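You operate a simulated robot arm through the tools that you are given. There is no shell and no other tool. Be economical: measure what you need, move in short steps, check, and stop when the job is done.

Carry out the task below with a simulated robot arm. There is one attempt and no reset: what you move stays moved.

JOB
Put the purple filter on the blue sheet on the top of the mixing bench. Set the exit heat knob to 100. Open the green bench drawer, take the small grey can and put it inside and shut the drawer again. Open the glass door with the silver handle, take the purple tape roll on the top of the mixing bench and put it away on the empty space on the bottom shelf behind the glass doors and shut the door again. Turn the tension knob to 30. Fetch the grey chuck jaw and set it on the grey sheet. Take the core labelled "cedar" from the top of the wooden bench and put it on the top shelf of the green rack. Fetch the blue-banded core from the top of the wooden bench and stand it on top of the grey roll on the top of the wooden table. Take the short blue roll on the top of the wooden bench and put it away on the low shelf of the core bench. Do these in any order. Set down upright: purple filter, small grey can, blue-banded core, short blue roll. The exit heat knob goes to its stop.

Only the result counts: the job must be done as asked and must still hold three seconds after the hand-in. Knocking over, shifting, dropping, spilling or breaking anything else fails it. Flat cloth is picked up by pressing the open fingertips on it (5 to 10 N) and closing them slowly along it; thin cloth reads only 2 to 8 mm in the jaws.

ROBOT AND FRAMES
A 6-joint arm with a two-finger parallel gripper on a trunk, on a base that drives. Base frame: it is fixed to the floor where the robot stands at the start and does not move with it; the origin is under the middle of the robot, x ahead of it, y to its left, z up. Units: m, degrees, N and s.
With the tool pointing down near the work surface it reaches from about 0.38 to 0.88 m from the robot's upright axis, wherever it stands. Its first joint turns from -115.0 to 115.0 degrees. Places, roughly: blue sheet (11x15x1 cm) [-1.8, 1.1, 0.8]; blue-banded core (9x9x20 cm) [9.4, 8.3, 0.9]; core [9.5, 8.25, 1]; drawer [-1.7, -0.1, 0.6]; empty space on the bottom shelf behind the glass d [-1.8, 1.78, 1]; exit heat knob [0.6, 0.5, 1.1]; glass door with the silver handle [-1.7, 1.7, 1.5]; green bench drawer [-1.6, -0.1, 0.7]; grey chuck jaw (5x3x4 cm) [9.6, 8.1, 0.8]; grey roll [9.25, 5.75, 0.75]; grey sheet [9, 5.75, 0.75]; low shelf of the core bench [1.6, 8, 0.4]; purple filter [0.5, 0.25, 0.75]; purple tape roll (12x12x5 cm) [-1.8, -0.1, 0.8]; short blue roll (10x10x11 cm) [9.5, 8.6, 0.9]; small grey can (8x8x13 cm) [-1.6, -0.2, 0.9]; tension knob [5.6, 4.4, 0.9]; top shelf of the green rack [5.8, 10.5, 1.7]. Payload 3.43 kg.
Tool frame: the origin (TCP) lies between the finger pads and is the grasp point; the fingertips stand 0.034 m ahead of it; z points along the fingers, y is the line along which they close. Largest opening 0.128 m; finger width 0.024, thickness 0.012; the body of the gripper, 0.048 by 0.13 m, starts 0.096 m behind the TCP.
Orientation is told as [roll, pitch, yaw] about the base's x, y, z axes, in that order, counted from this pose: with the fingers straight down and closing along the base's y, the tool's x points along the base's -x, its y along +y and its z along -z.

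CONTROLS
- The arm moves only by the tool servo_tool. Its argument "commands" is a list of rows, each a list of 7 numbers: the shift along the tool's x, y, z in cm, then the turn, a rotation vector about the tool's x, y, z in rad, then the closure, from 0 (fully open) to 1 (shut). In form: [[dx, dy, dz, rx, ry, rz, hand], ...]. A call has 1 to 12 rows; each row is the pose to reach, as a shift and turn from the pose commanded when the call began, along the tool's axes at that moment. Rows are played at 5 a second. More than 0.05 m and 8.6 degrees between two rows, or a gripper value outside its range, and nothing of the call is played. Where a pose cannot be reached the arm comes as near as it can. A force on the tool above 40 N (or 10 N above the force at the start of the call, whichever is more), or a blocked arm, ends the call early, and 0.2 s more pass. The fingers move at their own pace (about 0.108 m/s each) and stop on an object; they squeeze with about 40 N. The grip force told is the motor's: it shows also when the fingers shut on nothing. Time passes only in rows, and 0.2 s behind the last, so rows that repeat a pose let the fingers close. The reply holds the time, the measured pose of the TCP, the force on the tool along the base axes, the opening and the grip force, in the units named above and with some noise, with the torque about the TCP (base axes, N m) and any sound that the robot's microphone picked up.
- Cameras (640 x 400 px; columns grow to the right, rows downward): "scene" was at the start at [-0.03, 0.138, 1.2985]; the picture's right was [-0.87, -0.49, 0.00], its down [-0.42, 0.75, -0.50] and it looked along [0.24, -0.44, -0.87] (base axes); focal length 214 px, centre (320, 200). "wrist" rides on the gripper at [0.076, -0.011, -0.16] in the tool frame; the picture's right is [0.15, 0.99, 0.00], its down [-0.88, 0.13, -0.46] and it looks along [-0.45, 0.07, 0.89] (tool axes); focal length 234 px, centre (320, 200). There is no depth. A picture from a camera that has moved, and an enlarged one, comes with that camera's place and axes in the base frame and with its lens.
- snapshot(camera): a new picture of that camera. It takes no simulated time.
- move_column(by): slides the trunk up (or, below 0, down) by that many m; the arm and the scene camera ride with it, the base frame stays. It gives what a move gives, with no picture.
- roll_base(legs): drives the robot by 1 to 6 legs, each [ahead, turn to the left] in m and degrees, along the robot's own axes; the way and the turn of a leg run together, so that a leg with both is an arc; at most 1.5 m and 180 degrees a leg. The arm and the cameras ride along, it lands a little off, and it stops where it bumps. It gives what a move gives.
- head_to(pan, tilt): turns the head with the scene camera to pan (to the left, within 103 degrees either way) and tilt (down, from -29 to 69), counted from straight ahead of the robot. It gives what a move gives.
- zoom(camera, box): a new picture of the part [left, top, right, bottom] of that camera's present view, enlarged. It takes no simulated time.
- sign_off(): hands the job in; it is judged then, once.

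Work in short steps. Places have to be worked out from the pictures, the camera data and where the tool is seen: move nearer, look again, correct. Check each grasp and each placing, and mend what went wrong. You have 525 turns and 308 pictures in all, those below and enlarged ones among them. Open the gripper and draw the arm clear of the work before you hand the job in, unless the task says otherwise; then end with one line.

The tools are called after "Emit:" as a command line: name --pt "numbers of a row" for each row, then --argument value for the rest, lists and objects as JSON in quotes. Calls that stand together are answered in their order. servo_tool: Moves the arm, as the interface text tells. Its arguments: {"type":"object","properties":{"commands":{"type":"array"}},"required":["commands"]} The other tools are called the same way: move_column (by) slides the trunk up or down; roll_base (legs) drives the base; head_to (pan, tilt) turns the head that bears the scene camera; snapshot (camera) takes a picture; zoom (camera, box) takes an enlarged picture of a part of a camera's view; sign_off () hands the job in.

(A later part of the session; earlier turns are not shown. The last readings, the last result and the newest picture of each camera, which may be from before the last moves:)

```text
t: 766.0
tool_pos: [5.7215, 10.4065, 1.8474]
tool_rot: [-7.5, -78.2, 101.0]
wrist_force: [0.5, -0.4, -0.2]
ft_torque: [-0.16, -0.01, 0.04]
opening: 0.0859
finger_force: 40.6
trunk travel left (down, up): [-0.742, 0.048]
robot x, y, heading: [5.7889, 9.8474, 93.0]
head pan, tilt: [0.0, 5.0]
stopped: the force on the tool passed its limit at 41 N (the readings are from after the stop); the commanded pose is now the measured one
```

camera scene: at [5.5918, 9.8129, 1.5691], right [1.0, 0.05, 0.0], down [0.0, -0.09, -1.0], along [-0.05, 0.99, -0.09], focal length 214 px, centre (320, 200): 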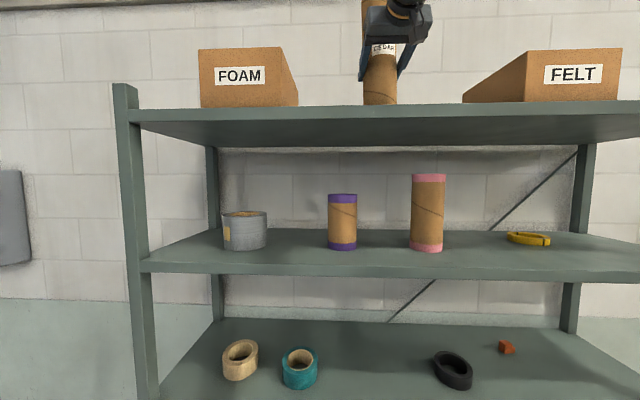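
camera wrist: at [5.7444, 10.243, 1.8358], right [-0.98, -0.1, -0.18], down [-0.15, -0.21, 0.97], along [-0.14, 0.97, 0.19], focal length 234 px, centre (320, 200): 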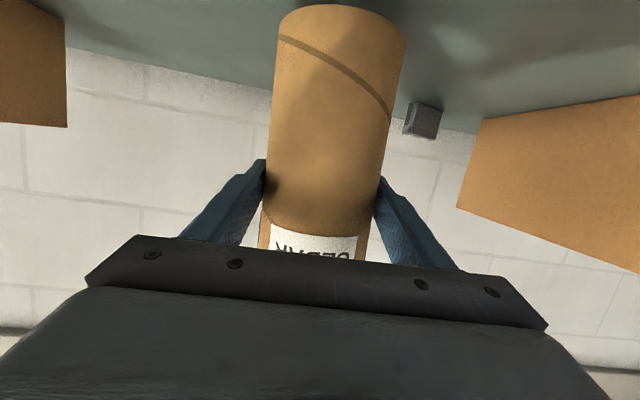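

Contact was at 1.847 and extra steps tipped the hand by 4°. Look, then correct.

Emit:
zoom --camera "scene" --box '[290, 0, 490, 140]'

Emit:
snapshot --camera "wrist"

```text
2.86 times, centred on (390, 70) of scene
camera zoom: at [5.5912, 9.8262, 1.5234], right [1.0, 0.05, 0.0], down [0.0, -0.09, -1.0], along [-0.05, 0.99, -0.09], focal length 613 px, centre (120, 571)
```

zoom: 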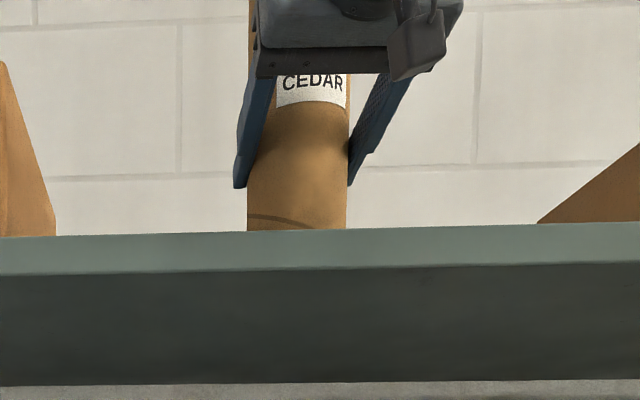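

```text
104 pictures are left
camera wrist: at [5.7454, 10.2375, 1.8076], right [-0.98, -0.09, -0.17], down [-0.14, -0.27, 0.95], along [-0.14, 0.96, 0.26], focal length 234 px, centre (320, 200)
```

wrist: 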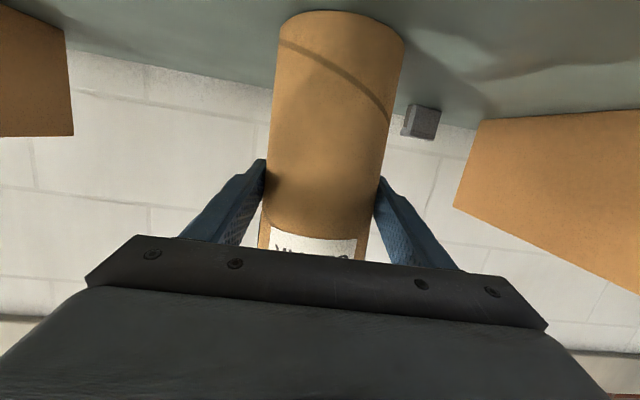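

Raise 5 mm, rotate back 4°, and settle again gently.

Emit:
servo_tool --pt "-0.6 0 0 0 0 0 1" --pt "-0.6 0 0 0 0.035 0 1" --pt "-0.6 0 0 0 0.07 0 1"

Emit:
servo_tool --pt "0.2 0 0 0 0 0 1" --pt "0.4 0 0 0 0 0 1"

```text
t: 766.8
tool_pos: [5.7216, 10.41, 1.8531]
tool_rot: [-5.9, -74.0, 99.4]
wrist_force: [0.0, 0.3, -2.4]
ft_torque: [-0.04, 0.01, -0.02]
opening: 0.0858
finger_force: 39.4
trunk travel left (down, up): [-0.742, 0.048]
robot x, y, heading: [5.7865, 9.8457, 93.1]
head pan, tilt: [0.0, 5.0]
```

```text
t: 767.4
tool_pos: [5.7235, 10.407, 1.8498]
tool_rot: [-5.8, -73.9, 99.2]
wrist_force: [0.6, -0.8, -2.8]
ft_torque: [-0.08, 0.01, -0.02]
opening: 0.0857
finger_force: 40.1
trunk travel left (down, up): [-0.742, 0.048]
robot x, y, heading: [5.7871, 9.8471, 93.2]
head pan, tilt: [0.0, 5.0]
```

Two more millimetres, then release.

Emit:
servo_tool --pt "0.15 0 0 0 0 0 1" --pt "0.3 0 0 0 0 0 1"

Emit:
servo_tool --pt "0.1 0 0 0 0 0 1" --pt "0.2 0 0 0 0 0 1"

```text
t: 768.0
tool_pos: [5.7227, 10.4067, 1.8461]
tool_rot: [-5.8, -74.0, 99.3]
wrist_force: [-0.9, 0.5, -1.5]
ft_torque: [-0.02, 0.11, 0.0]
opening: 0.0857
finger_force: 39.8
trunk travel left (down, up): [-0.742, 0.048]
robot x, y, heading: [5.7842, 9.8422, 93.0]
head pan, tilt: [0.0, 5.0]
```

```text
t: 768.6
tool_pos: [5.7229, 10.4053, 1.8459]
tool_rot: [-5.7, -74.4, 99.2]
wrist_force: [-0.4, 7.9, 16.6]
ft_torque: [0.73, 0.79, -0.28]
opening: 0.0858
finger_force: 39.8
trunk travel left (down, up): [-0.742, 0.048]
robot x, y, heading: [5.7863, 9.8439, 92.8]
head pan, tilt: [0.0, 5.0]
```

Contact, upright. Open and withdraw along the fingers.

Emit:
servo_tool --pt "-0.1 0 0 0 0 0 0.8" --pt "-0.1 0 0 0 0 0 0.5" --pt "-0.1 0 0 0 0 0 0.2" --pt "-0.1 0 0 0 0 0 0" --pt "-0.1 0 0 0 0 0 0" --pt "-0.3 0 -3 0 0 0 0" --pt "-0.6 0 -6 0 0 0 0"

Emit:
snapshot --camera "wrist"

```text
t: 770.2
tool_pos: [5.7253, 10.35, 1.8658]
tool_rot: [-5.8, -74.0, 99.3]
wrist_force: [-0.2, 0.3, 0.7]
ft_torque: [0.01, 0.02, 0.0]
opening: 0.1278
finger_force: 0.1
trunk travel left (down, up): [-0.742, 0.048]
robot x, y, heading: [5.786, 9.8446, 93.0]
head pan, tilt: [0.0, 5.0]
```

```text
103 pictures are left
camera wrist: at [5.748, 10.178, 1.8385], right [-0.98, -0.1, -0.17], down [-0.14, -0.21, 0.97], along [-0.14, 0.97, 0.19], focal length 234 px, centre (320, 200)
```

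wrist: 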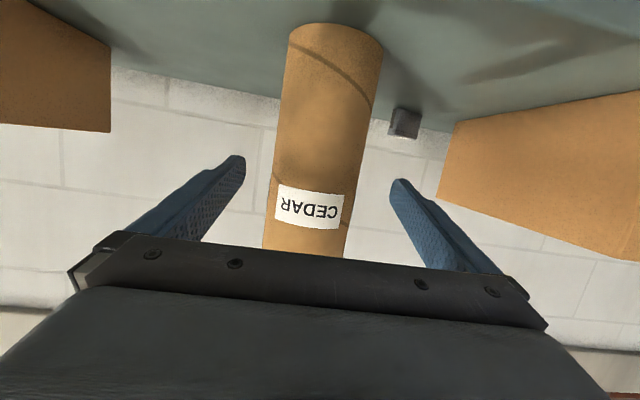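

Cedar stands on the top shelf. Back out straight.

Emit:
roll_base --legs '[[-0.55, 0]]'

Emit:
snapshot --camera "scene"

```text
t: 773.4
tool_pos: [5.7549, 9.8031, 1.8661]
tool_rot: [-5.8, -74.0, 99.6]
wrist_force: [0.7, -0.1, 0.5]
ft_torque: [0.03, -0.02, 0.02]
opening: 0.128
finger_force: 0.1
trunk travel left (down, up): [-0.742, 0.048]
robot x, y, heading: [5.8177, 9.3023, 93.2]
head pan, tilt: [0.0, 5.0]
```

```text
102 pictures are left
camera scene: at [5.6216, 9.2796, 1.5236], right [1.0, 0.06, 0.0], down [0.01, -0.09, -1.0], along [-0.06, 0.99, -0.09], focal length 214 px, centre (320, 200)
```

scene: 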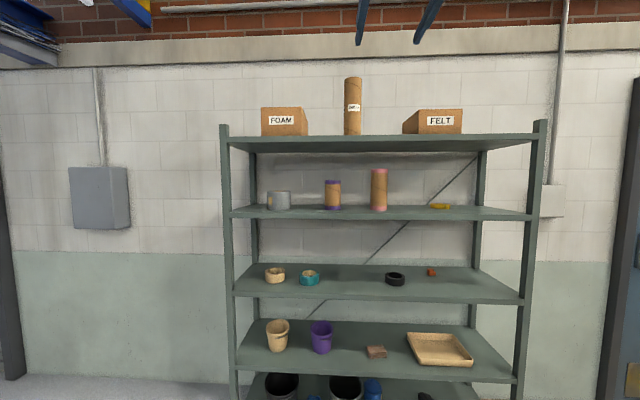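

Cedar is placed. Refold the hand to tool-down and lower it.

Emit:
servo_tool --pt "3.6 0 1 0 0.108 0 0" --pt "7.2 0 2 0 0.216 0 0" --pt "10.8 0 3 0 0.324 0 0" --pt "14.4 0 4 0 0.432 0 0" --pt "18 0 5 0 0.54 0 0" --pt "21.6 0 6 0 0.648 0 0" --pt "25.2 0 7 0 0.756 0 0" --pt "28.8 0 8 0 0.864 0 0" --pt "32.4 0 9 0 0.972 0 0" --pt "36 0 10 0 1.08 0 0" --pt "39.6 0 11 0 1.188 0 0" --pt "43.2 0 12 0 1.29 0 0"

Emit:
roll_base --legs '[[-0.3, 0], [0, -110], [1.3, 0], [1.25, 0], [0, 15]]'

```text
t: 776.0
tool_pos: [5.7648, 9.8023, 1.4176]
tool_rot: [-1.6, -0.3, 93.9]
wrist_force: [0.7, -0.6, -0.2]
ft_torque: [0.03, -0.03, 0.0]
opening: 0.128
finger_force: 0.0
trunk travel left (down, up): [-0.742, 0.048]
robot x, y, heading: [5.8192, 9.2988, 93.2]
head pan, tilt: [0.0, 5.0]
```

```text
t: 795.5
tool_pos: [8.8023, 8.3439, 1.418]
tool_rot: [-1.6, -0.2, 0.5]
wrist_force: [-0.6, 0.6, -0.2]
ft_torque: [-0.04, 0.02, 0.01]
opening: 0.1278
finger_force: 0.1
trunk travel left (down, up): [-0.742, 0.048]
robot x, y, heading: [8.2975, 8.3218, -0.1]
head pan, tilt: [0.0, 5.0]
```

Approach the jaw: drive to (8.58, 8.05) and look down with the wrist camera.

Emit:
roll_base --legs '[[0, -44], [0.38, 0], [0, 44]]'

Emit:
servo_tool --pt "-4 0 0 0 0 0 0" --pt "-8 0 0 0 0 0 0" --pt "-12 0 0 0 0 0 0" --pt "-16 0 0 0 0 0 0" --pt "-20 0 0 0 0 0 0" --pt "-24 0 0 0 0 0 0"

Emit:
snapshot --camera "wrist"

```text
t: 802.0
tool_pos: [9.0709, 8.0715, 1.4176]
tool_rot: [-1.6, -0.1, -0.2]
wrist_force: [-0.3, -0.1, -0.8]
ft_torque: [-0.01, -0.02, -0.02]
opening: 0.1281
finger_force: 0.1
trunk travel left (down, up): [-0.742, 0.048]
robot x, y, heading: [8.564, 8.0527, -1.0]
head pan, tilt: [0.0, 5.0]
```

```text
t: 803.4
tool_pos: [9.2876, 8.0711, 1.4213]
tool_rot: [-1.5, -0.3, -0.2]
wrist_force: [-0.2, -0.3, 0.4]
ft_torque: [0.01, -0.02, 0.01]
opening: 0.128
finger_force: 0.0
out of reach, approached as far as the arm can: row 6
trunk travel left (down, up): [-0.742, 0.048]
robot x, y, heading: [8.5682, 8.0569, -0.9]
head pan, tilt: [0.0, 5.0]
```

```text
101 pictures are left
camera wrist: at [9.211, 8.0649, 1.5815], right [-0.14, 0.99, -0.03], down [0.88, 0.14, 0.46], along [0.46, 0.04, -0.89], focal length 234 px, centre (320, 200)
```

wrist: 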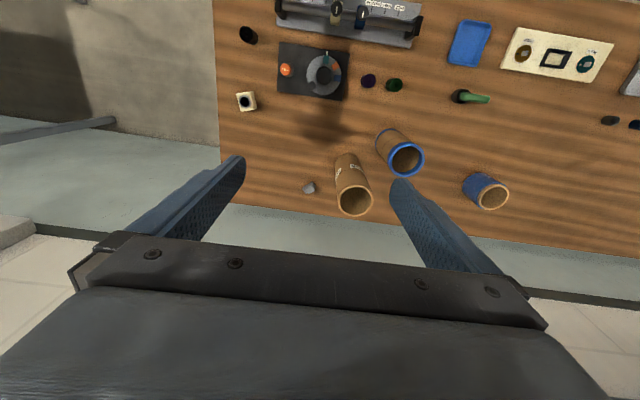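

Jaw is at about (9.545, 8.058), behind-right of the maple core. Zoom to see its orientation.

Emit:
zoom --camera "wrist" --box '[270, 150, 390, 230]'

```text
5.00 times, centred on (330, 190) of wrist
camera zoom: at [9.211, 8.0649, 1.5815], right [-0.14, 0.99, -0.03], down [0.88, 0.14, 0.46], along [0.46, 0.04, -0.89], focal length 1171 px, centre (270, 250)
```

zoom: 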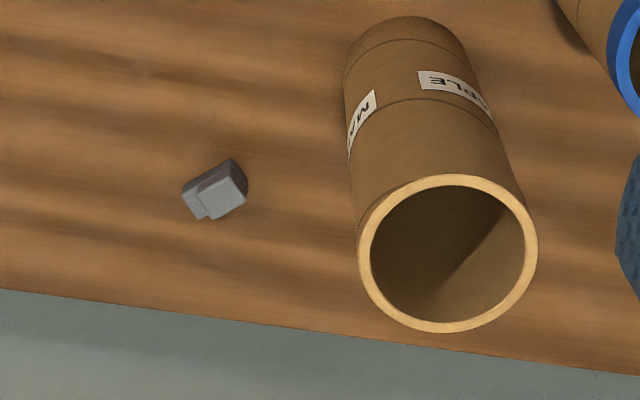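

A vertical grasp is best (closing axis at ~112°). I need the base ~0.12 m nearer and slightly left of the bench leg: reposition to (8.69, 8.13).

Emit:
roll_base --legs '[[-0.35, 0], [0, 13], [0.36, 0], [0, -12], [0.12, 0]]'

Emit:
snapshot --camera "wrist"

```text
t: 810.0
tool_pos: [9.4138, 8.1609, 1.42]
tool_rot: [-1.5, -0.2, 0.6]
wrist_force: [-0.4, 0.2, -0.2]
ft_torque: [0.01, -0.02, -0.02]
opening: 0.1283
finger_force: 0.0
trunk travel left (down, up): [-0.742, 0.048]
robot x, y, heading: [8.6869, 8.1384, 0.3]
head pan, tilt: [0.0, 5.0]
```

```text
99 pictures are left
camera wrist: at [9.336, 8.1549, 1.5803], right [-0.16, 0.99, -0.03], down [0.88, 0.15, 0.46], along [0.45, 0.05, -0.89], focal length 234 px, centre (320, 200)
```

wrist: 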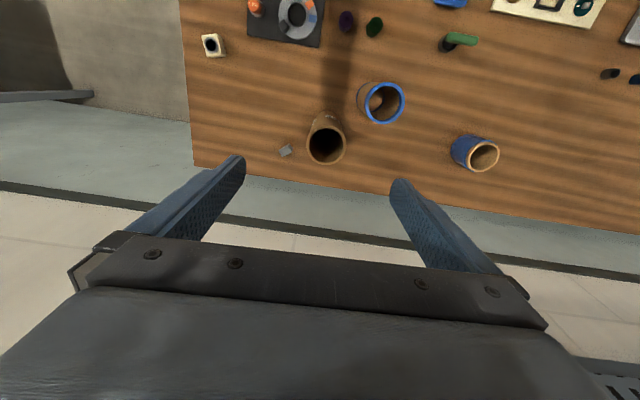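

Jaw confirmed at (9.55, 8.057). Move above it with yaw 22°, partly closing the fingers, and descend partway.

Emit:
servo_tool --pt "-2.3 -1.8 2 0 0 -0.065 0.2" --pt "-4.6 -3.5 4 0 0 -0.13 0.4" --pt "-6.9 -5.2 7 0 0 -0.195 0.4" --pt "-9.2 -7 10 0 0 -0.26 0.4" --pt "-11.5 -8.7 13 0 0 -0.325 0.4" --pt "-13.6 -10.4 16 0 0 -0.37 0.4" --pt "-13.6 -10.4 20 0 0 -0.37 0.4" --pt "-13.6 -10.4 24 0 0 -0.37 0.4"

Emit:
snapshot --camera "wrist"

```text
t: 811.8
tool_pos: [9.5154, 8.056, 1.1774]
tool_rot: [-1.7, 0.2, 21.8]
wrist_force: [-0.3, 0.7, 1.3]
ft_torque: [-0.03, -0.11, -0.02]
opening: 0.0768
finger_force: 0.0
out of reach, approached as far as the arm can: row 1, 2, 3, 4, 5, 6, 7, 8
trunk travel left (down, up): [-0.742, 0.048]
robot x, y, heading: [8.6863, 8.1419, -0.2]
head pan, tilt: [0.0, 5.0]
```

```text
98 pictures are left
camera wrist: at [9.4475, 8.0214, 1.3382], right [-0.5, 0.86, -0.03], down [0.77, 0.46, 0.45], along [0.4, 0.2, -0.89], focal length 234 px, centre (320, 200)
```

wrist: 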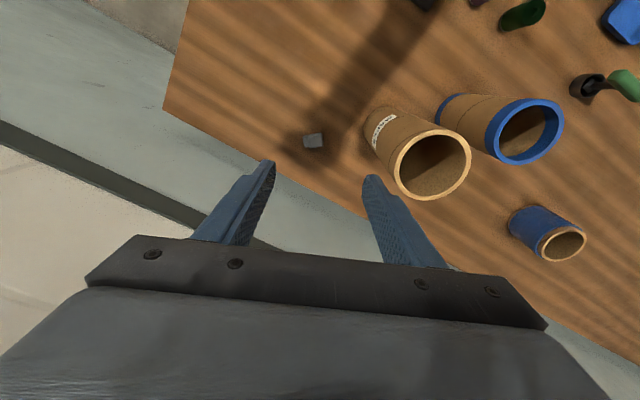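

Jaw's faces line up with the fingers at this yaw. Lower the trunk 0.2 m for better reach, then advance the last 4 cm.

Emit:
move_column --by -0.2

Emit:
servo_tool --pt "-2 -0.8 0 0 0 0 0.4" --pt "-3.5 -1.7 0 0 0 0 0.4"

Emit:
snapshot --camera "wrist"

```text
t: 813.9
tool_pos: [9.5164, 8.0556, 0.9743]
tool_rot: [-1.6, 0.4, 21.8]
wrist_force: [-0.2, -0.6, 0.2]
ft_torque: [0.0, 0.0, 0.0]
opening: 0.0768
finger_force: 0.0
trunk travel left (down, up): [-0.542, 0.248]
robot x, y, heading: [8.688, 8.1404, -0.2]
head pan, tilt: [0.0, 5.0]
```

```text
t: 814.5
tool_pos: [9.5553, 8.0539, 0.9744]
tool_rot: [-1.5, 0.5, 21.8]
wrist_force: [0.2, 1.0, 0.9]
ft_torque: [0.03, -0.03, 0.02]
opening: 0.0767
finger_force: 0.0
trunk travel left (down, up): [-0.542, 0.248]
robot x, y, heading: [8.6875, 8.1395, -0.1]
head pan, tilt: [0.0, 5.0]
```

```text
97 pictures are left
camera wrist: at [9.4874, 8.019, 1.1361], right [-0.5, 0.86, -0.03], down [0.77, 0.46, 0.45], along [0.4, 0.2, -0.89], focal length 234 px, centre (320, 200)
```

wrist: 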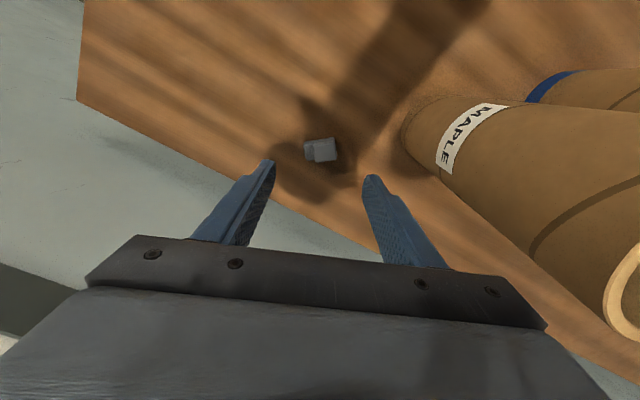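

Aligned. Descend 11 cm and grip.

Emit:
servo_tool --pt "0 -0.3 4 0 0 0 0.4" --pt "0 -0.4 8 0 0 0 0.4" --pt "0 -0.4 10 0 0 0 0.4" --pt "0 -0.4 11 0 0 0 0.4" --pt "0 -0.4 11 0 0 0 0.8" --pt "0 -0.4 11 0 0 0 1" --pt "0 -0.4 11 0 0 0 1"

Emit:
snapshot --camera "wrist"

```text
t: 816.1
tool_pos: [9.5567, 8.0456, 0.8633]
tool_rot: [-1.5, 0.4, 21.8]
wrist_force: [0.3, -0.2, 0.8]
ft_torque: [0.01, 0.01, 0.01]
opening: 0.0294
finger_force: 40.4
trunk travel left (down, up): [-0.542, 0.248]
robot x, y, heading: [8.6861, 8.1345, 0.1]
head pan, tilt: [0.0, 5.0]
```

```text
96 pictures are left
camera wrist: at [9.4889, 8.0125, 1.0252], right [-0.5, 0.86, -0.03], down [0.77, 0.46, 0.45], along [0.4, 0.2, -0.89], focal length 234 px, centre (320, 200)
```

wrist: 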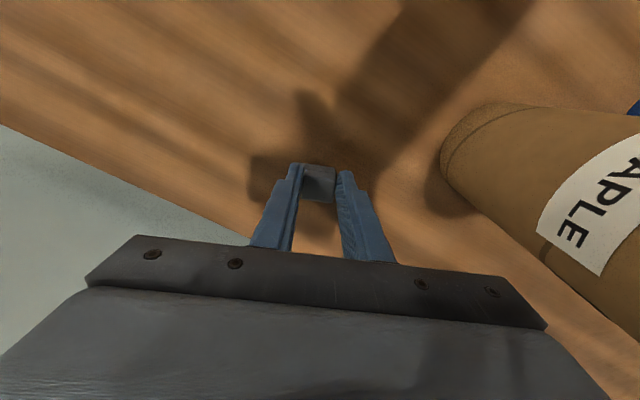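

Jaw gripped (2.9 cm). Lift high, then back away.

Emit:
move_column --by 0.24

Emit:
servo_tool --pt "2 0 -4 0 0 0 1" --pt "4 0 -8 0 0 0 1" --pt "7 0 -12 0 0 0 1"

Emit:
roll_base --legs '[[-0.6, 0], [0, -90], [1.1, 0]]'

Emit:
head_to --pan 50 --tilt 25

Emit:
snapshot --camera "scene"

```text
t: 818.6
tool_pos: [9.5229, 8.0464, 1.1045]
tool_rot: [-1.5, 0.3, 21.8]
wrist_force: [-0.7, -0.3, -1.4]
ft_torque: [0.0, 0.01, -0.01]
opening: 0.0295
finger_force: 39.7
trunk travel left (down, up): [-0.782, 0.008]
robot x, y, heading: [8.6871, 8.1361, -0.3]
head pan, tilt: [0.0, 5.0]
```

```text
t: 819.4
tool_pos: [9.4567, 8.0242, 1.227]
tool_rot: [-1.5, 0.3, 21.7]
wrist_force: [0.6, -0.3, -2.6]
ft_torque: [0.0, 0.1, -0.03]
opening: 0.0294
finger_force: 40.1
trunk travel left (down, up): [-0.782, 0.008]
robot x, y, heading: [8.6874, 8.1385, -0.0]
head pan, tilt: [0.0, 5.0]
```

```text
t: 831.8
tool_pos: [8.0108, 6.2788, 1.2269]
tool_rot: [-1.6, 0.4, -67.0]
wrist_force: [0.9, 0.3, -1.9]
ft_torque: [0.0, 0.01, 0.03]
opening: 0.0293
finger_force: 39.8
trunk travel left (down, up): [-0.782, 0.008]
robot x, y, heading: [8.1094, 7.0487, -88.6]
head pan, tilt: [0.0, 5.0]
```

```text
t: 833.0
tool_pos: [8.0101, 6.2772, 1.2275]
tool_rot: [-1.7, 0.3, -67.1]
wrist_force: [0.1, -0.1, -1.7]
ft_torque: [0.07, 0.03, 0.01]
opening: 0.0293
finger_force: 39.6
trunk travel left (down, up): [-0.782, 0.008]
robot x, y, heading: [8.1115, 7.0508, -88.8]
head pan, tilt: [50.0, 25.0]
```

```text
95 pictures are left
camera scene: at [8.3706, 7.1082, 1.5312], right [-0.63, -0.78, 0.0], down [-0.33, 0.27, -0.91], along [0.71, -0.57, -0.42], focal length 214 px, centre (320, 200)
```

scene: 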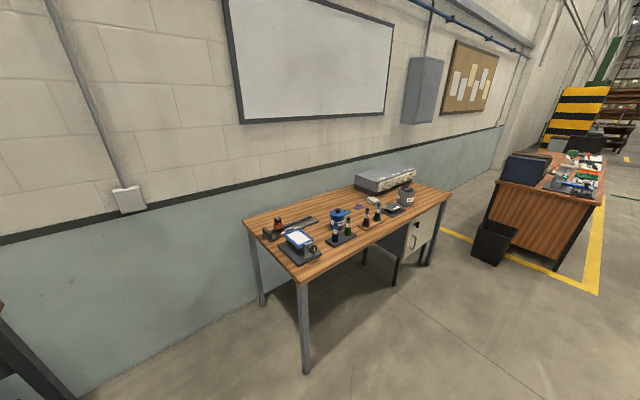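

Emit:
zoom --camera "scene" --box '[240, 155, 460, 290]'

```text
2.91 times, centred on (350, 222) of scene
camera zoom: at [8.3706, 7.1082, 1.5312], right [-0.63, -0.78, 0.0], down [-0.33, 0.27, -0.91], along [0.71, -0.57, -0.42], focal length 624 px, centre (233, 134)
```

zoom: 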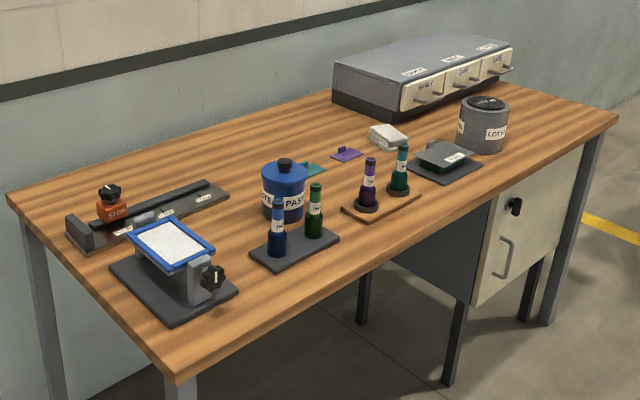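

Drive down to in front of the table and look closer at the grey roll and sheets.

Emit:
roll_base --legs '[[1.25, 0], [0, 89]]'

Emit:
head_to --pan -5 --tilt 35

Emit:
snapshot --camera "scene"

```text
t: 843.1
tool_pos: [8.901, 5.6923, 1.226]
tool_rot: [-1.6, 0.4, 22.1]
wrist_force: [1.1, -0.1, -2.3]
ft_torque: [-0.04, 0.05, 0.0]
opening: 0.0292
finger_force: 39.5
trunk travel left (down, up): [-0.782, 0.008]
robot x, y, heading: [8.1312, 5.7995, 0.1]
head pan, tilt: [50.0, 25.0]
```

```text
t: 844.3
tool_pos: [8.9026, 5.6924, 1.2266]
tool_rot: [-1.6, 0.4, 22.1]
wrist_force: [-0.7, -0.5, -2.2]
ft_torque: [0.03, -0.01, 0.02]
opening: 0.0296
finger_force: 40.2
trunk travel left (down, up): [-0.782, 0.008]
robot x, y, heading: [8.1322, 5.8006, 0.4]
head pan, tilt: [-5.0, 35.0]
```

```text
93 pictures are left
camera scene: at [8.1049, 5.9896, 1.5154], right [-0.08, -1.0, 0.0], down [-0.57, 0.05, -0.82], along [0.82, -0.07, -0.57], focal length 214 px, centre (320, 200)
```

scene: 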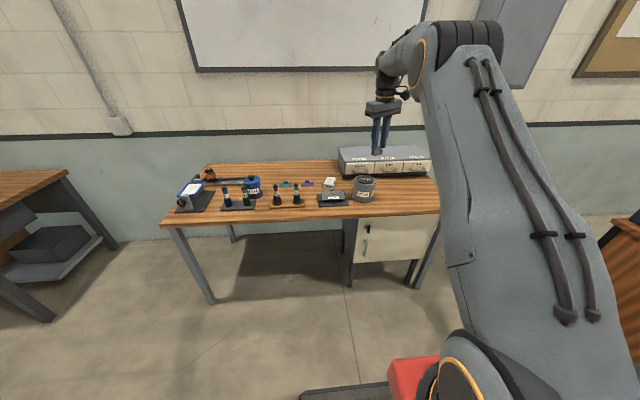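

Emit:
zoom --camera "scene" --box '[260, 150, 440, 235]'

```text
3.56 times, centred on (350, 192) of scene
camera zoom: at [8.1049, 5.9896, 1.5154], right [-0.08, -1.0, 0.0], down [-0.57, 0.05, -0.82], along [0.82, -0.07, -0.57], focal length 763 px, centre (213, 227)
```

zoom: 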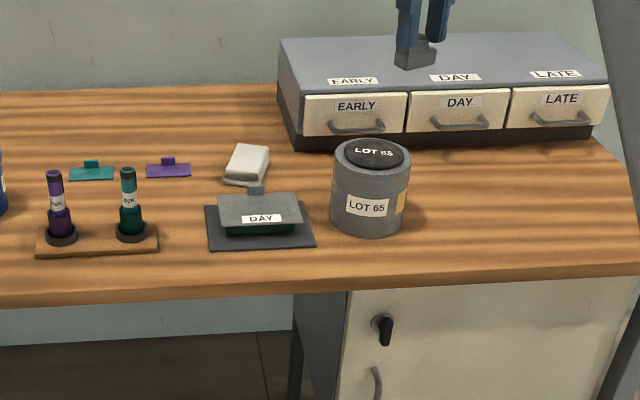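

Candidates need a closer look; drive 0.3 m nearer and view from above with the wrist camera.

Emit:
roll_base --legs '[[0.28, 0]]'

Emit:
servo_tool --pt "3 -1 0 0 0 0.1 1" --pt "5 1 0 0 0 0.2 1" --pt "7 4 0 0 0 0.3 1" --pt "9 7 0 0 0 0.37 1"

Emit:
snapshot --camera "wrist"

```text
t: 846.2
tool_pos: [9.177, 5.6991, 1.2263]
tool_rot: [-1.7, 0.3, 22.4]
wrist_force: [0.1, -0.2, -2.3]
ft_torque: [0.01, 0.04, 0.03]
opening: 0.0292
finger_force: 40.2
trunk travel left (down, up): [-0.782, 0.008]
robot x, y, heading: [8.4057, 5.8035, 0.7]
head pan, tilt: [-5.0, 35.0]
```

```text
t: 847.2
tool_pos: [9.0662, 5.728, 1.2247]
tool_rot: [-1.6, 0.0, 1.3]
wrist_force: [-0.4, -1.0, -2.5]
ft_torque: [0.03, 0.05, 0.0]
opening: 0.0293
finger_force: 40.3
trunk travel left (down, up): [-0.782, 0.008]
robot x, y, heading: [8.4051, 5.8058, 0.7]
head pan, tilt: [-5.0, 35.0]
```

```text
91 pictures are left
camera wrist: at [8.9901, 5.7208, 1.3854], right [-0.17, 0.99, -0.03], down [0.88, 0.16, 0.45], along [0.45, 0.05, -0.89], focal length 234 px, centre (320, 200)
```

wrist: 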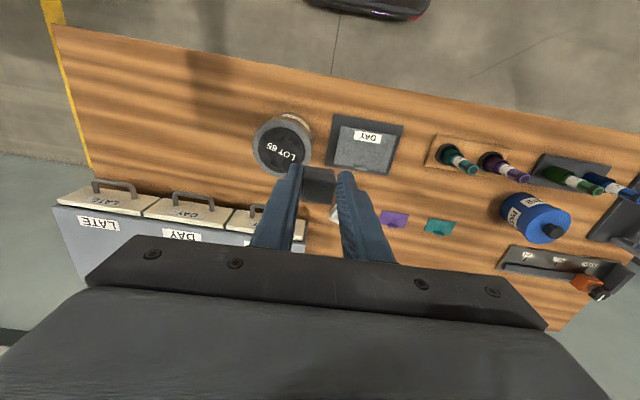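

Emit:
zoom --camera "wrist" --box '[240, 90, 480, 250]'

```text
2.50 times, centred on (360, 170) of wrist
camera zoom: at [8.9901, 5.7208, 1.3854], right [-0.17, 0.99, -0.03], down [0.88, 0.16, 0.45], along [0.45, 0.05, -0.89], focal length 585 px, centre (220, 275)
```

zoom: 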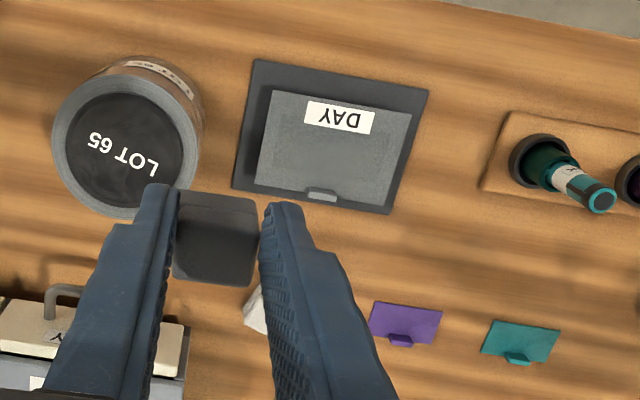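

Zoom in the scene view on the DAY item to see what it is.

Emit:
zoom --camera "scene" --box '[290, 195, 400, 265]'

```text
5.71 times, centred on (345, 230) of scene
camera zoom: at [8.3776, 5.9913, 1.5154], right [-0.08, -1.0, 0.0], down [-0.57, 0.04, -0.82], along [0.82, -0.06, -0.57], focal length 1226 px, centre (177, 29)
```

zoom: 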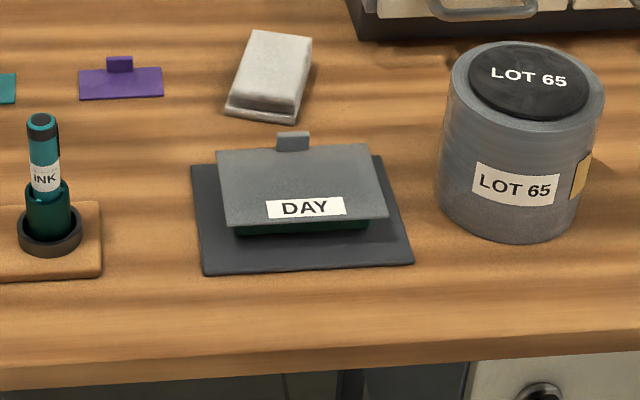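

Unclear; bring the wrist camera low and close for a side look at the DAY item.

Emit:
servo_tool --pt "2 2 3 0 0 0 1" --pt "4 4 6 0 0 0 1" --pt "6 6 9 0 0 0 1" --pt "8 8 12 0 0 0 1" --pt "9.5 10 15 0 0 0 1" --pt "10 11 19 0 0 0 1" --pt "10 11 23 0 0 0 1"

Emit:
snapshot --camera "wrist"

```text
t: 848.8
tool_pos: [8.9638, 5.8289, 0.9908]
tool_rot: [-1.5, -0.2, 1.3]
wrist_force: [-0.9, -0.8, -1.7]
ft_torque: [-0.02, -0.01, -0.03]
opening: 0.0295
finger_force: 40.1
trunk travel left (down, up): [-0.782, 0.008]
robot x, y, heading: [8.4074, 5.8063, 0.5]
head pan, tilt: [-5.0, 35.0]
```

```text
88 pictures are left
camera wrist: at [8.8877, 5.8215, 1.1516], right [-0.17, 0.99, -0.03], down [0.88, 0.16, 0.46], along [0.45, 0.05, -0.89], focal length 234 px, centre (320, 200)
```

wrist: 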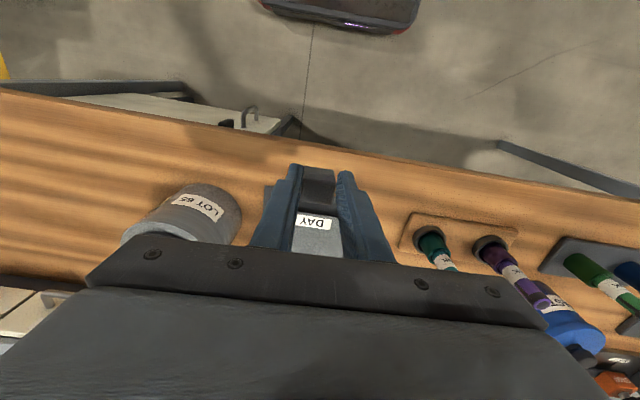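

I judge the grey flat plate (with label DAY) to be the grey sheet: centre ≈(9.115, 5.835), top ≈0.825. Move the jaw above it and look.

Emit:
servo_tool --pt "-4 0 0 0 0 0 1" --pt "-8 0 0 0 0 0 1" --pt "-12 0.3 0 0 0 0 1" --pt "-15.1 0.6 0 0 0 0 1"

Emit:
zoom --camera "scene" --box '[280, 170, 400, 270]'

Emit:
snapshot --camera "wrist"

```text
t: 849.8
tool_pos: [9.1164, 5.84, 0.9919]
tool_rot: [-1.7, -0.3, 1.3]
wrist_force: [0.2, 0.4, -2.1]
ft_torque: [0.03, 0.03, 0.04]
opening: 0.0292
finger_force: 40.1
trunk travel left (down, up): [-0.782, 0.008]
robot x, y, heading: [8.4054, 5.8029, 0.5]
head pan, tilt: [-5.0, 35.0]
```

```text
4.00 times, centred on (340, 220) of scene
camera zoom: at [8.3769, 5.9915, 1.5154], right [-0.08, -1.0, 0.0], down [-0.57, 0.04, -0.82], along [0.82, -0.06, -0.57], focal length 858 px, centre (240, 120)
```

zoom: 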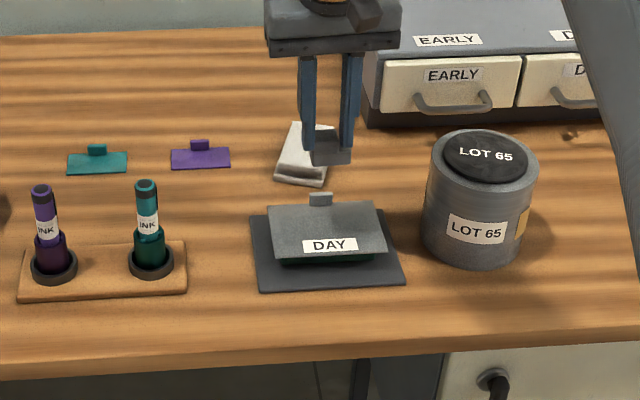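

```text
86 pictures are left
camera wrist: at [9.0396, 5.8322, 1.1529], right [-0.17, 0.99, -0.03], down [0.88, 0.16, 0.45], along [0.45, 0.05, -0.89], focal length 234 px, centre (320, 200)
```

wrist: 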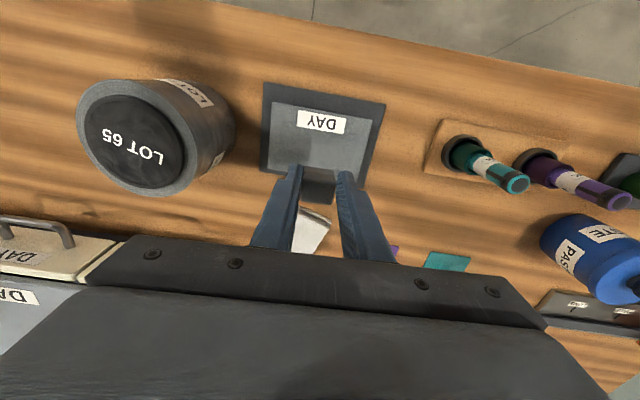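

Centre on the plate (9.125, 5.833) and lower to just above it.

Emit:
servo_tool --pt "-0.9 -0.6 3 0 0 0 1" --pt "-0.9 -0.6 6 0 0 0 1" --pt "-0.9 -0.6 8.5 0 0 0 1"

Emit:
zoom --camera "scene" --box '[300, 190, 380, 260]'

```text
t: 850.6
tool_pos: [9.125, 5.8293, 0.9073]
tool_rot: [-1.6, -0.1, 1.2]
wrist_force: [0.0, -0.2, -2.8]
ft_torque: [0.03, 0.03, 0.04]
opening: 0.0295
finger_force: 40.0
trunk travel left (down, up): [-0.782, 0.008]
robot x, y, heading: [8.4064, 5.8047, 0.9]
head pan, tilt: [-5.0, 35.0]
```

```text
5.71 times, centred on (340, 225) of scene
camera zoom: at [8.3771, 5.9915, 1.5154], right [-0.08, -1.0, 0.0], down [-0.57, 0.04, -0.82], along [0.82, -0.06, -0.57], focal length 1226 px, centre (206, 57)
```

zoom: 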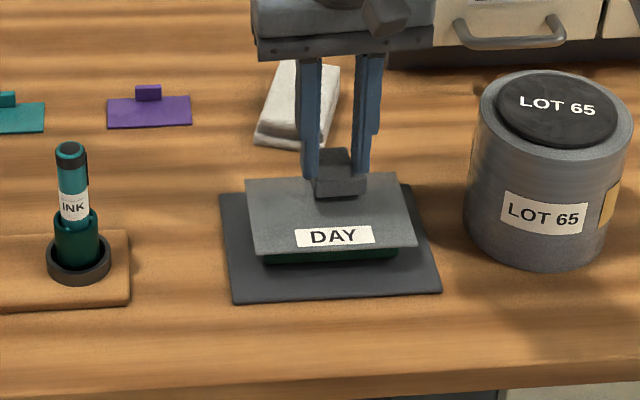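

Lower in small steps to contact.

Emit:
servo_tool --pt "0 0 1 0 0 0 1" --pt "0 0 2 0 0 0 1"

Emit:
servo_tool --pt "0 0 0.4 0 0 0 1" --pt "0 0 0.8 0 0 0 1"

Emit:
servo_tool --pt "0 0 0.3 0 0 0 1" --pt "0 0 0.5 0 0 0 1"

Emit:
zoom --camera "scene" --box '[300, 190, 380, 260]'

```text
t: 851.2
tool_pos: [9.1282, 5.8308, 0.891]
tool_rot: [-1.6, -0.7, 1.2]
wrist_force: [4.3, -1.6, 34.1]
ft_torque: [0.33, -0.52, -0.03]
opening: 0.0295
finger_force: 40.0
trunk travel left (down, up): [-0.782, 0.008]
robot x, y, heading: [8.4069, 5.803, 0.4]
head pan, tilt: [-5.0, 35.0]
```

```text
t: 851.6
tool_pos: [9.1288, 5.8301, 0.8909]
tool_rot: [-1.6, -0.8, 1.2]
wrist_force: [-0.7, -0.3, 13.3]
ft_torque: [0.25, -0.09, -0.01]
opening: 0.0293
finger_force: 39.8
trunk travel left (down, up): [-0.782, 0.008]
robot x, y, heading: [8.4015, 5.8019, 0.6]
head pan, tilt: [-5.0, 35.0]
stopped in row 1: the force on the tool passed its limit at 50 N (the readings are from after the stop); the commanded pose is now the measured one
```

```text
t: 852.1
tool_pos: [9.1316, 5.8298, 0.8905]
tool_rot: [-1.6, -1.1, 1.2]
wrist_force: [0.0, -0.5, 12.8]
ft_torque: [0.23, -0.03, 0.0]
opening: 0.0291
finger_force: 39.8
trunk travel left (down, up): [-0.782, 0.008]
robot x, y, heading: [8.4056, 5.8031, 0.7]
head pan, tilt: [-5.0, 35.0]
stopped in row 2: the force on the tool passed its limit at 44 N (the readings are from after the stop); the commanded pose is now the measured one
```

```text
5.71 times, centred on (340, 225) of scene
camera zoom: at [8.3763, 5.9915, 1.5152], right [-0.08, -1.0, 0.0], down [-0.57, 0.04, -0.82], along [0.82, -0.06, -0.57], focal length 1226 px, centre (206, 57)
```

zoom: 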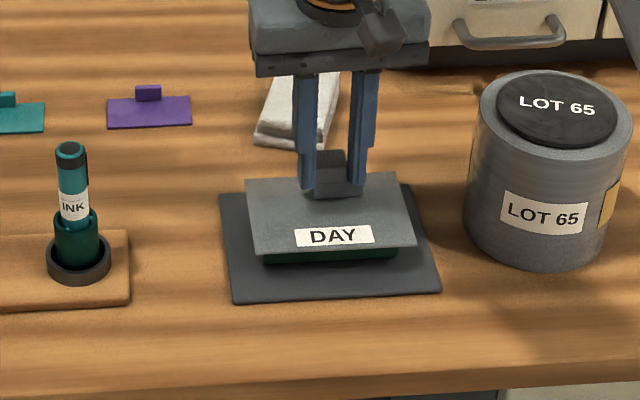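

The jaw seems to touch the tab at the plate's back. Raise, shift 2.5 cm toward the front, level, and lower again.

Emit:
servo_tool --pt "0 0 -1 0 0 0 1" --pt "1.2 0 -1 0 -0.01 0 1" --pt "2.5 0 -1 0 -0.018 0 1"

Emit:
servo_tool --pt "0 0 0.5 0 0 0 1" --pt "0 0 1 0 0 0 1"

Emit:
servo_tool --pt "0 0 0.3 0 0 0 1" --pt "0 0 0.6 0 0 0 1"

```text
t: 852.9
tool_pos: [9.1038, 5.8288, 0.8978]
tool_rot: [-1.6, -1.9, 1.2]
wrist_force: [0.7, -0.4, -2.2]
ft_torque: [0.02, 0.03, 0.01]
opening: 0.0293
finger_force: 40.0
trunk travel left (down, up): [-0.782, 0.008]
robot x, y, heading: [8.4051, 5.8029, 0.4]
head pan, tilt: [-5.0, 35.0]
```

```text
t: 853.5
tool_pos: [9.1063, 5.8292, 0.8901]
tool_rot: [-1.5, -2.1, 1.2]
wrist_force: [-4.9, -0.4, 18.7]
ft_torque: [0.23, 0.26, 0.07]
opening: 0.0294
finger_force: 40.6
trunk travel left (down, up): [-0.782, 0.008]
robot x, y, heading: [8.404, 5.8012, 0.5]
head pan, tilt: [-5.0, 35.0]
```

```text
t: 853.9
tool_pos: [9.1083, 5.8298, 0.8897]
tool_rot: [-1.6, -2.4, 1.2]
wrist_force: [-0.9, 0.1, 13.0]
ft_torque: [0.23, 0.03, 0.02]
opening: 0.0293
finger_force: 40.0
trunk travel left (down, up): [-0.782, 0.008]
robot x, y, heading: [8.4057, 5.8035, 0.8]
head pan, tilt: [-5.0, 35.0]
stopped in row 2: the force on the tool passed its limit at 44 N (the readings are from after the stop); the commanded pose is now the measured one
```

Same contact height, so that is the plate surface. Check the image before releasing.

Emit:
zoom --camera "scene" --box '[300, 190, 380, 260]'

Emit:
snapshot --camera "wrist"

```text
5.71 times, centred on (340, 225) of scene
camera zoom: at [8.3761, 5.9915, 1.5153], right [-0.08, -1.0, 0.0], down [-0.57, 0.04, -0.82], along [0.82, -0.06, -0.57], focal length 1226 px, centre (206, 57)
```

zoom: 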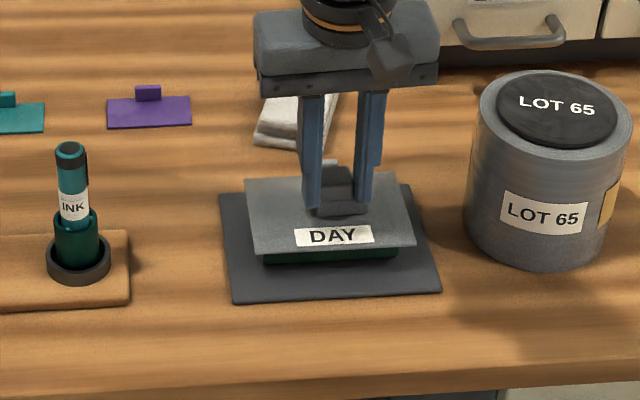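

```text
82 pictures are left
camera wrist: at [9.0259, 5.8217, 1.048], right [-0.17, 0.99, -0.03], down [0.86, 0.16, 0.49], along [0.49, 0.05, -0.87], focal length 234 px, centre (320, 200)
```

wrist: 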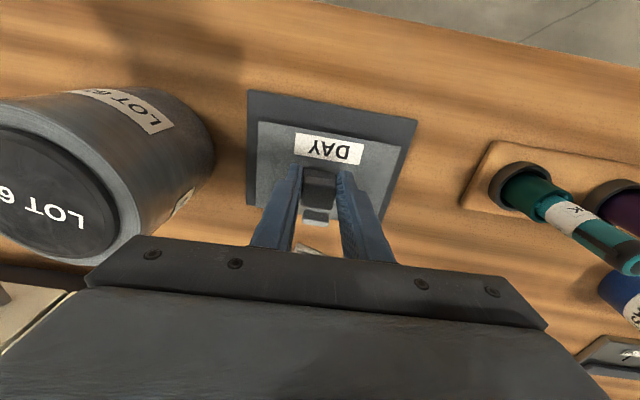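

Jaw sits on the plate centre in front of the tab. Release and rise.

Emit:
servo_tool --pt "0 0 -0.2 0 0 0 0.9" --pt "0 0 -0.2 0 0 0 0.7" --pt "0 0 -0.2 0 0 0 0.55" --pt "0 0 -0.2 0 0 0 0.5" --pt "0 0 -3 0 0 0 0.5" --pt "0 0 -7 0 0 0 0.5" --pt "0 0 -11 0 0 0 0.5" --pt "0 0 -15 0 0 0 0.5" --pt "0 0 -19 0 0 0 0.5" --pt "0 0 -23 0 0 0 0.5"

Emit:
zoom --camera "scene" --box '[300, 190, 400, 270]'

```text
t: 856.1
tool_pos: [9.1001, 5.8361, 1.1184]
tool_rot: [-1.6, -2.1, 1.3]
wrist_force: [0.7, -0.3, -0.2]
ft_torque: [0.0, 0.05, 0.01]
opening: 0.064
finger_force: 0.0
trunk travel left (down, up): [-0.782, 0.008]
robot x, y, heading: [8.4035, 5.8055, 0.7]
head pan, tilt: [-5.0, 35.0]
```

```text
5.00 times, centred on (350, 230) of scene
camera zoom: at [8.3774, 5.9916, 1.5154], right [-0.08, -1.0, 0.0], down [-0.57, 0.04, -0.82], along [0.82, -0.06, -0.57], focal length 1072 px, centre (170, 50)
```

zoom: 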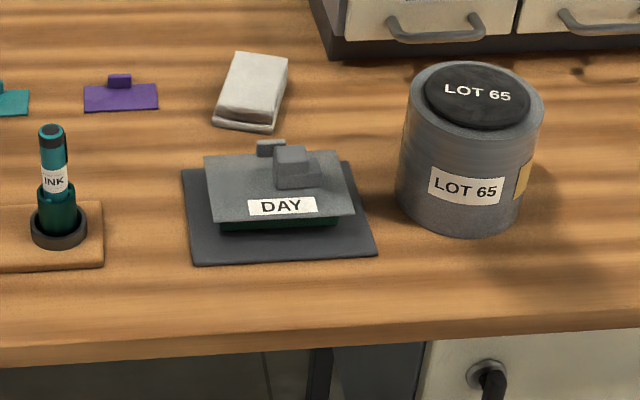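

Before moving on, zoom on the pale object and surroundings once more to be sure what the "grey sheet" is.

Emit:
zoom --camera "scene" --box '[325, 192, 375, 242]'

```text
8.00 times, centred on (350, 217) of scene
camera zoom: at [8.3774, 5.9916, 1.5154], right [-0.08, -1.0, 0.0], down [-0.57, 0.04, -0.82], along [0.82, -0.06, -0.57], focal length 1716 px, centre (80, 64)
```

zoom: 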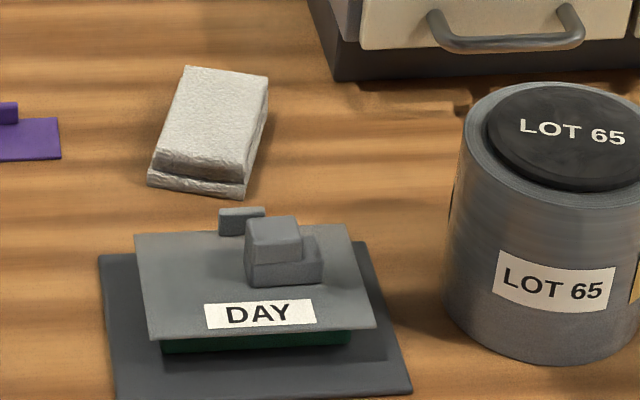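

I take the grey plate as the sheet. Next: blue-banded core. Drive back to the wooden bench, facing it at y≈8.29.

Emit:
roll_base --legs '[[-0.25, 0], [0, 87], [1.25, 0], [1.24, 0], [0, -88]]'

Emit:
snapshot --camera "scene"

```text
t: 877.4
tool_pos: [8.9875, 8.3262, 1.1187]
tool_rot: [-1.6, -2.2, -2.5]
wrist_force: [0.4, 0.1, -0.1]
ft_torque: [0.01, 0.02, 0.0]
opening: 0.0642
finger_force: 0.0
trunk travel left (down, up): [-0.782, 0.008]
robot x, y, heading: [8.2926, 8.3361, -3.2]
head pan, tilt: [-5.0, 35.0]
```

```text
79 pictures are left
camera scene: at [8.2759, 8.5273, 1.5154], right [-0.14, -0.99, 0.0], down [-0.57, 0.08, -0.82], along [0.81, -0.12, -0.57], focal length 214 px, centre (320, 200)
```

scene: 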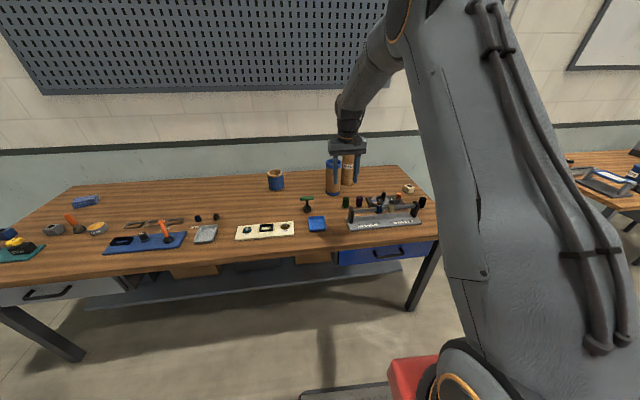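

Roll forward to (8.55, 8.31) with heading 0.

Emit:
roll_base --legs '[[0.24, 3]]'

Emit:
move_column --by -0.2

```text
t: 879.2
tool_pos: [9.2313, 8.355, 1.1184]
tool_rot: [-1.6, -2.2, 0.5]
wrist_force: [0.1, 0.1, -0.9]
ft_torque: [0.0, -0.01, 0.01]
opening: 0.0641
finger_force: 0.0
trunk travel left (down, up): [-0.782, 0.008]
robot x, y, heading: [8.5398, 8.33, -0.0]
head pan, tilt: [-5.0, 35.0]
```

```text
t: 881.4
tool_pos: [9.2317, 8.3555, 0.9183]
tool_rot: [-1.6, -2.1, 0.4]
wrist_force: [0.0, 0.1, 0.3]
ft_torque: [0.01, 0.01, 0.0]
opening: 0.0642
finger_force: 0.0
trunk travel left (down, up): [-0.582, 0.208]
robot x, y, heading: [8.5365, 8.3302, -0.2]
head pan, tilt: [-5.0, 35.0]
```

Raise, shift in front of the blue-banded core, and tilt the hand 45°, opening the fingers.

Emit:
servo_tool --pt "1 0 -4.5 0 0 0 0.3" --pt "3 -1.5 -8.5 -0.028 -0.08 0 0" --pt "5 -3 -11.5 -0.028 -0.2 0 0" --pt "6 -4.5 -13.5 -0.028 -0.33 0 0" --pt "6 -6 -15 -0.028 -0.46 0 0" --pt "5 -7 -15.5 -0.028 -0.59 0 0" --pt "4 -7 -15.5 -0.028 -0.72 0 0" --pt "3 -7 -15 -0.028 -0.78 0 0"

Emit:
snapshot --camera "wrist"

```text
t: 883.2
tool_pos: [9.1924, 8.2902, 1.073]
tool_rot: [0.3, -45.1, 1.3]
wrist_force: [-0.7, -0.4, 0.1]
ft_torque: [0.0, -0.02, -0.03]
opening: 0.1279
finger_force: 0.1
out of reach, approached as far as the arm can: row 8
trunk travel left (down, up): [-0.582, 0.208]
robot x, y, heading: [8.538, 8.3323, -0.2]
head pan, tilt: [-5.0, 35.0]
```

```text
78 pictures are left
camera wrist: at [9.0253, 8.2757, 1.1329], right [-0.13, 0.99, -0.1], down [0.29, 0.13, 0.95], along [0.95, 0.09, -0.31], focal length 234 px, centre (320, 200)
```

wrist: 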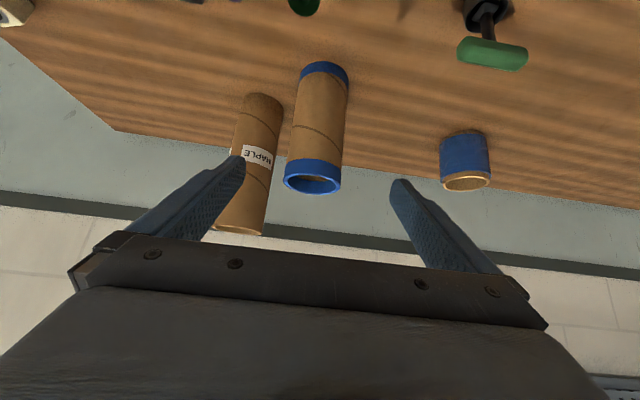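

Centred. Advance 21.5 cm and grip at mid height.

Emit:
servo_tool --pt "0 -0.2 4.5 0 0 0 0" --pt "0.1 -0.4 9 0 0 0 0" --pt "0.2 -0.4 13.5 0 0 0 0" --pt "0.2 -0.4 18 0 0 0 0" --pt "0.2 -0.4 21.5 0 0 0 0" --pt "0.2 -0.4 21.5 0 0 0 0.4" --pt "0.2 -0.4 21.5 0 0 0 0.8" --pt "0.2 -0.4 21.5 0 0 0 1" --pt "0.2 -0.4 21.5 0 0 0 1"

Emit:
snapshot --camera "wrist"

```text
t: 885.2
tool_pos: [9.3504, 8.2921, 0.9227]
tool_rot: [-0.2, -46.8, 1.3]
wrist_force: [1.8, 2.4, 2.3]
ft_torque: [0.14, -0.43, 0.09]
opening: 0.0858
finger_force: 40.5
trunk travel left (down, up): [-0.582, 0.208]
robot x, y, heading: [8.5335, 8.3301, -0.2]
head pan, tilt: [-5.0, 35.0]
```

```text
77 pictures are left
camera wrist: at [9.1818, 8.2778, 0.9773], right [-0.12, 0.99, -0.11], down [0.27, 0.14, 0.95], along [0.96, 0.09, -0.28], focal length 234 px, centre (320, 200)
```

wrist: 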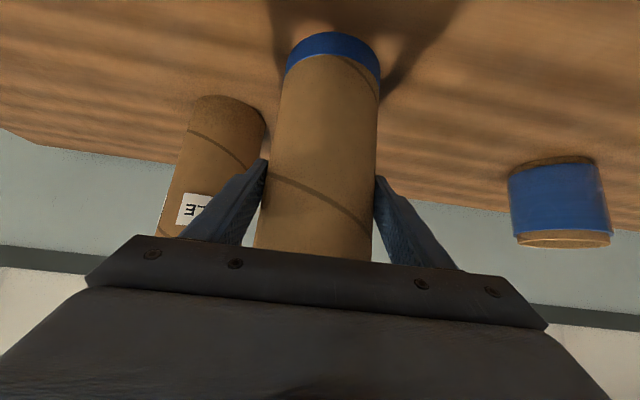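

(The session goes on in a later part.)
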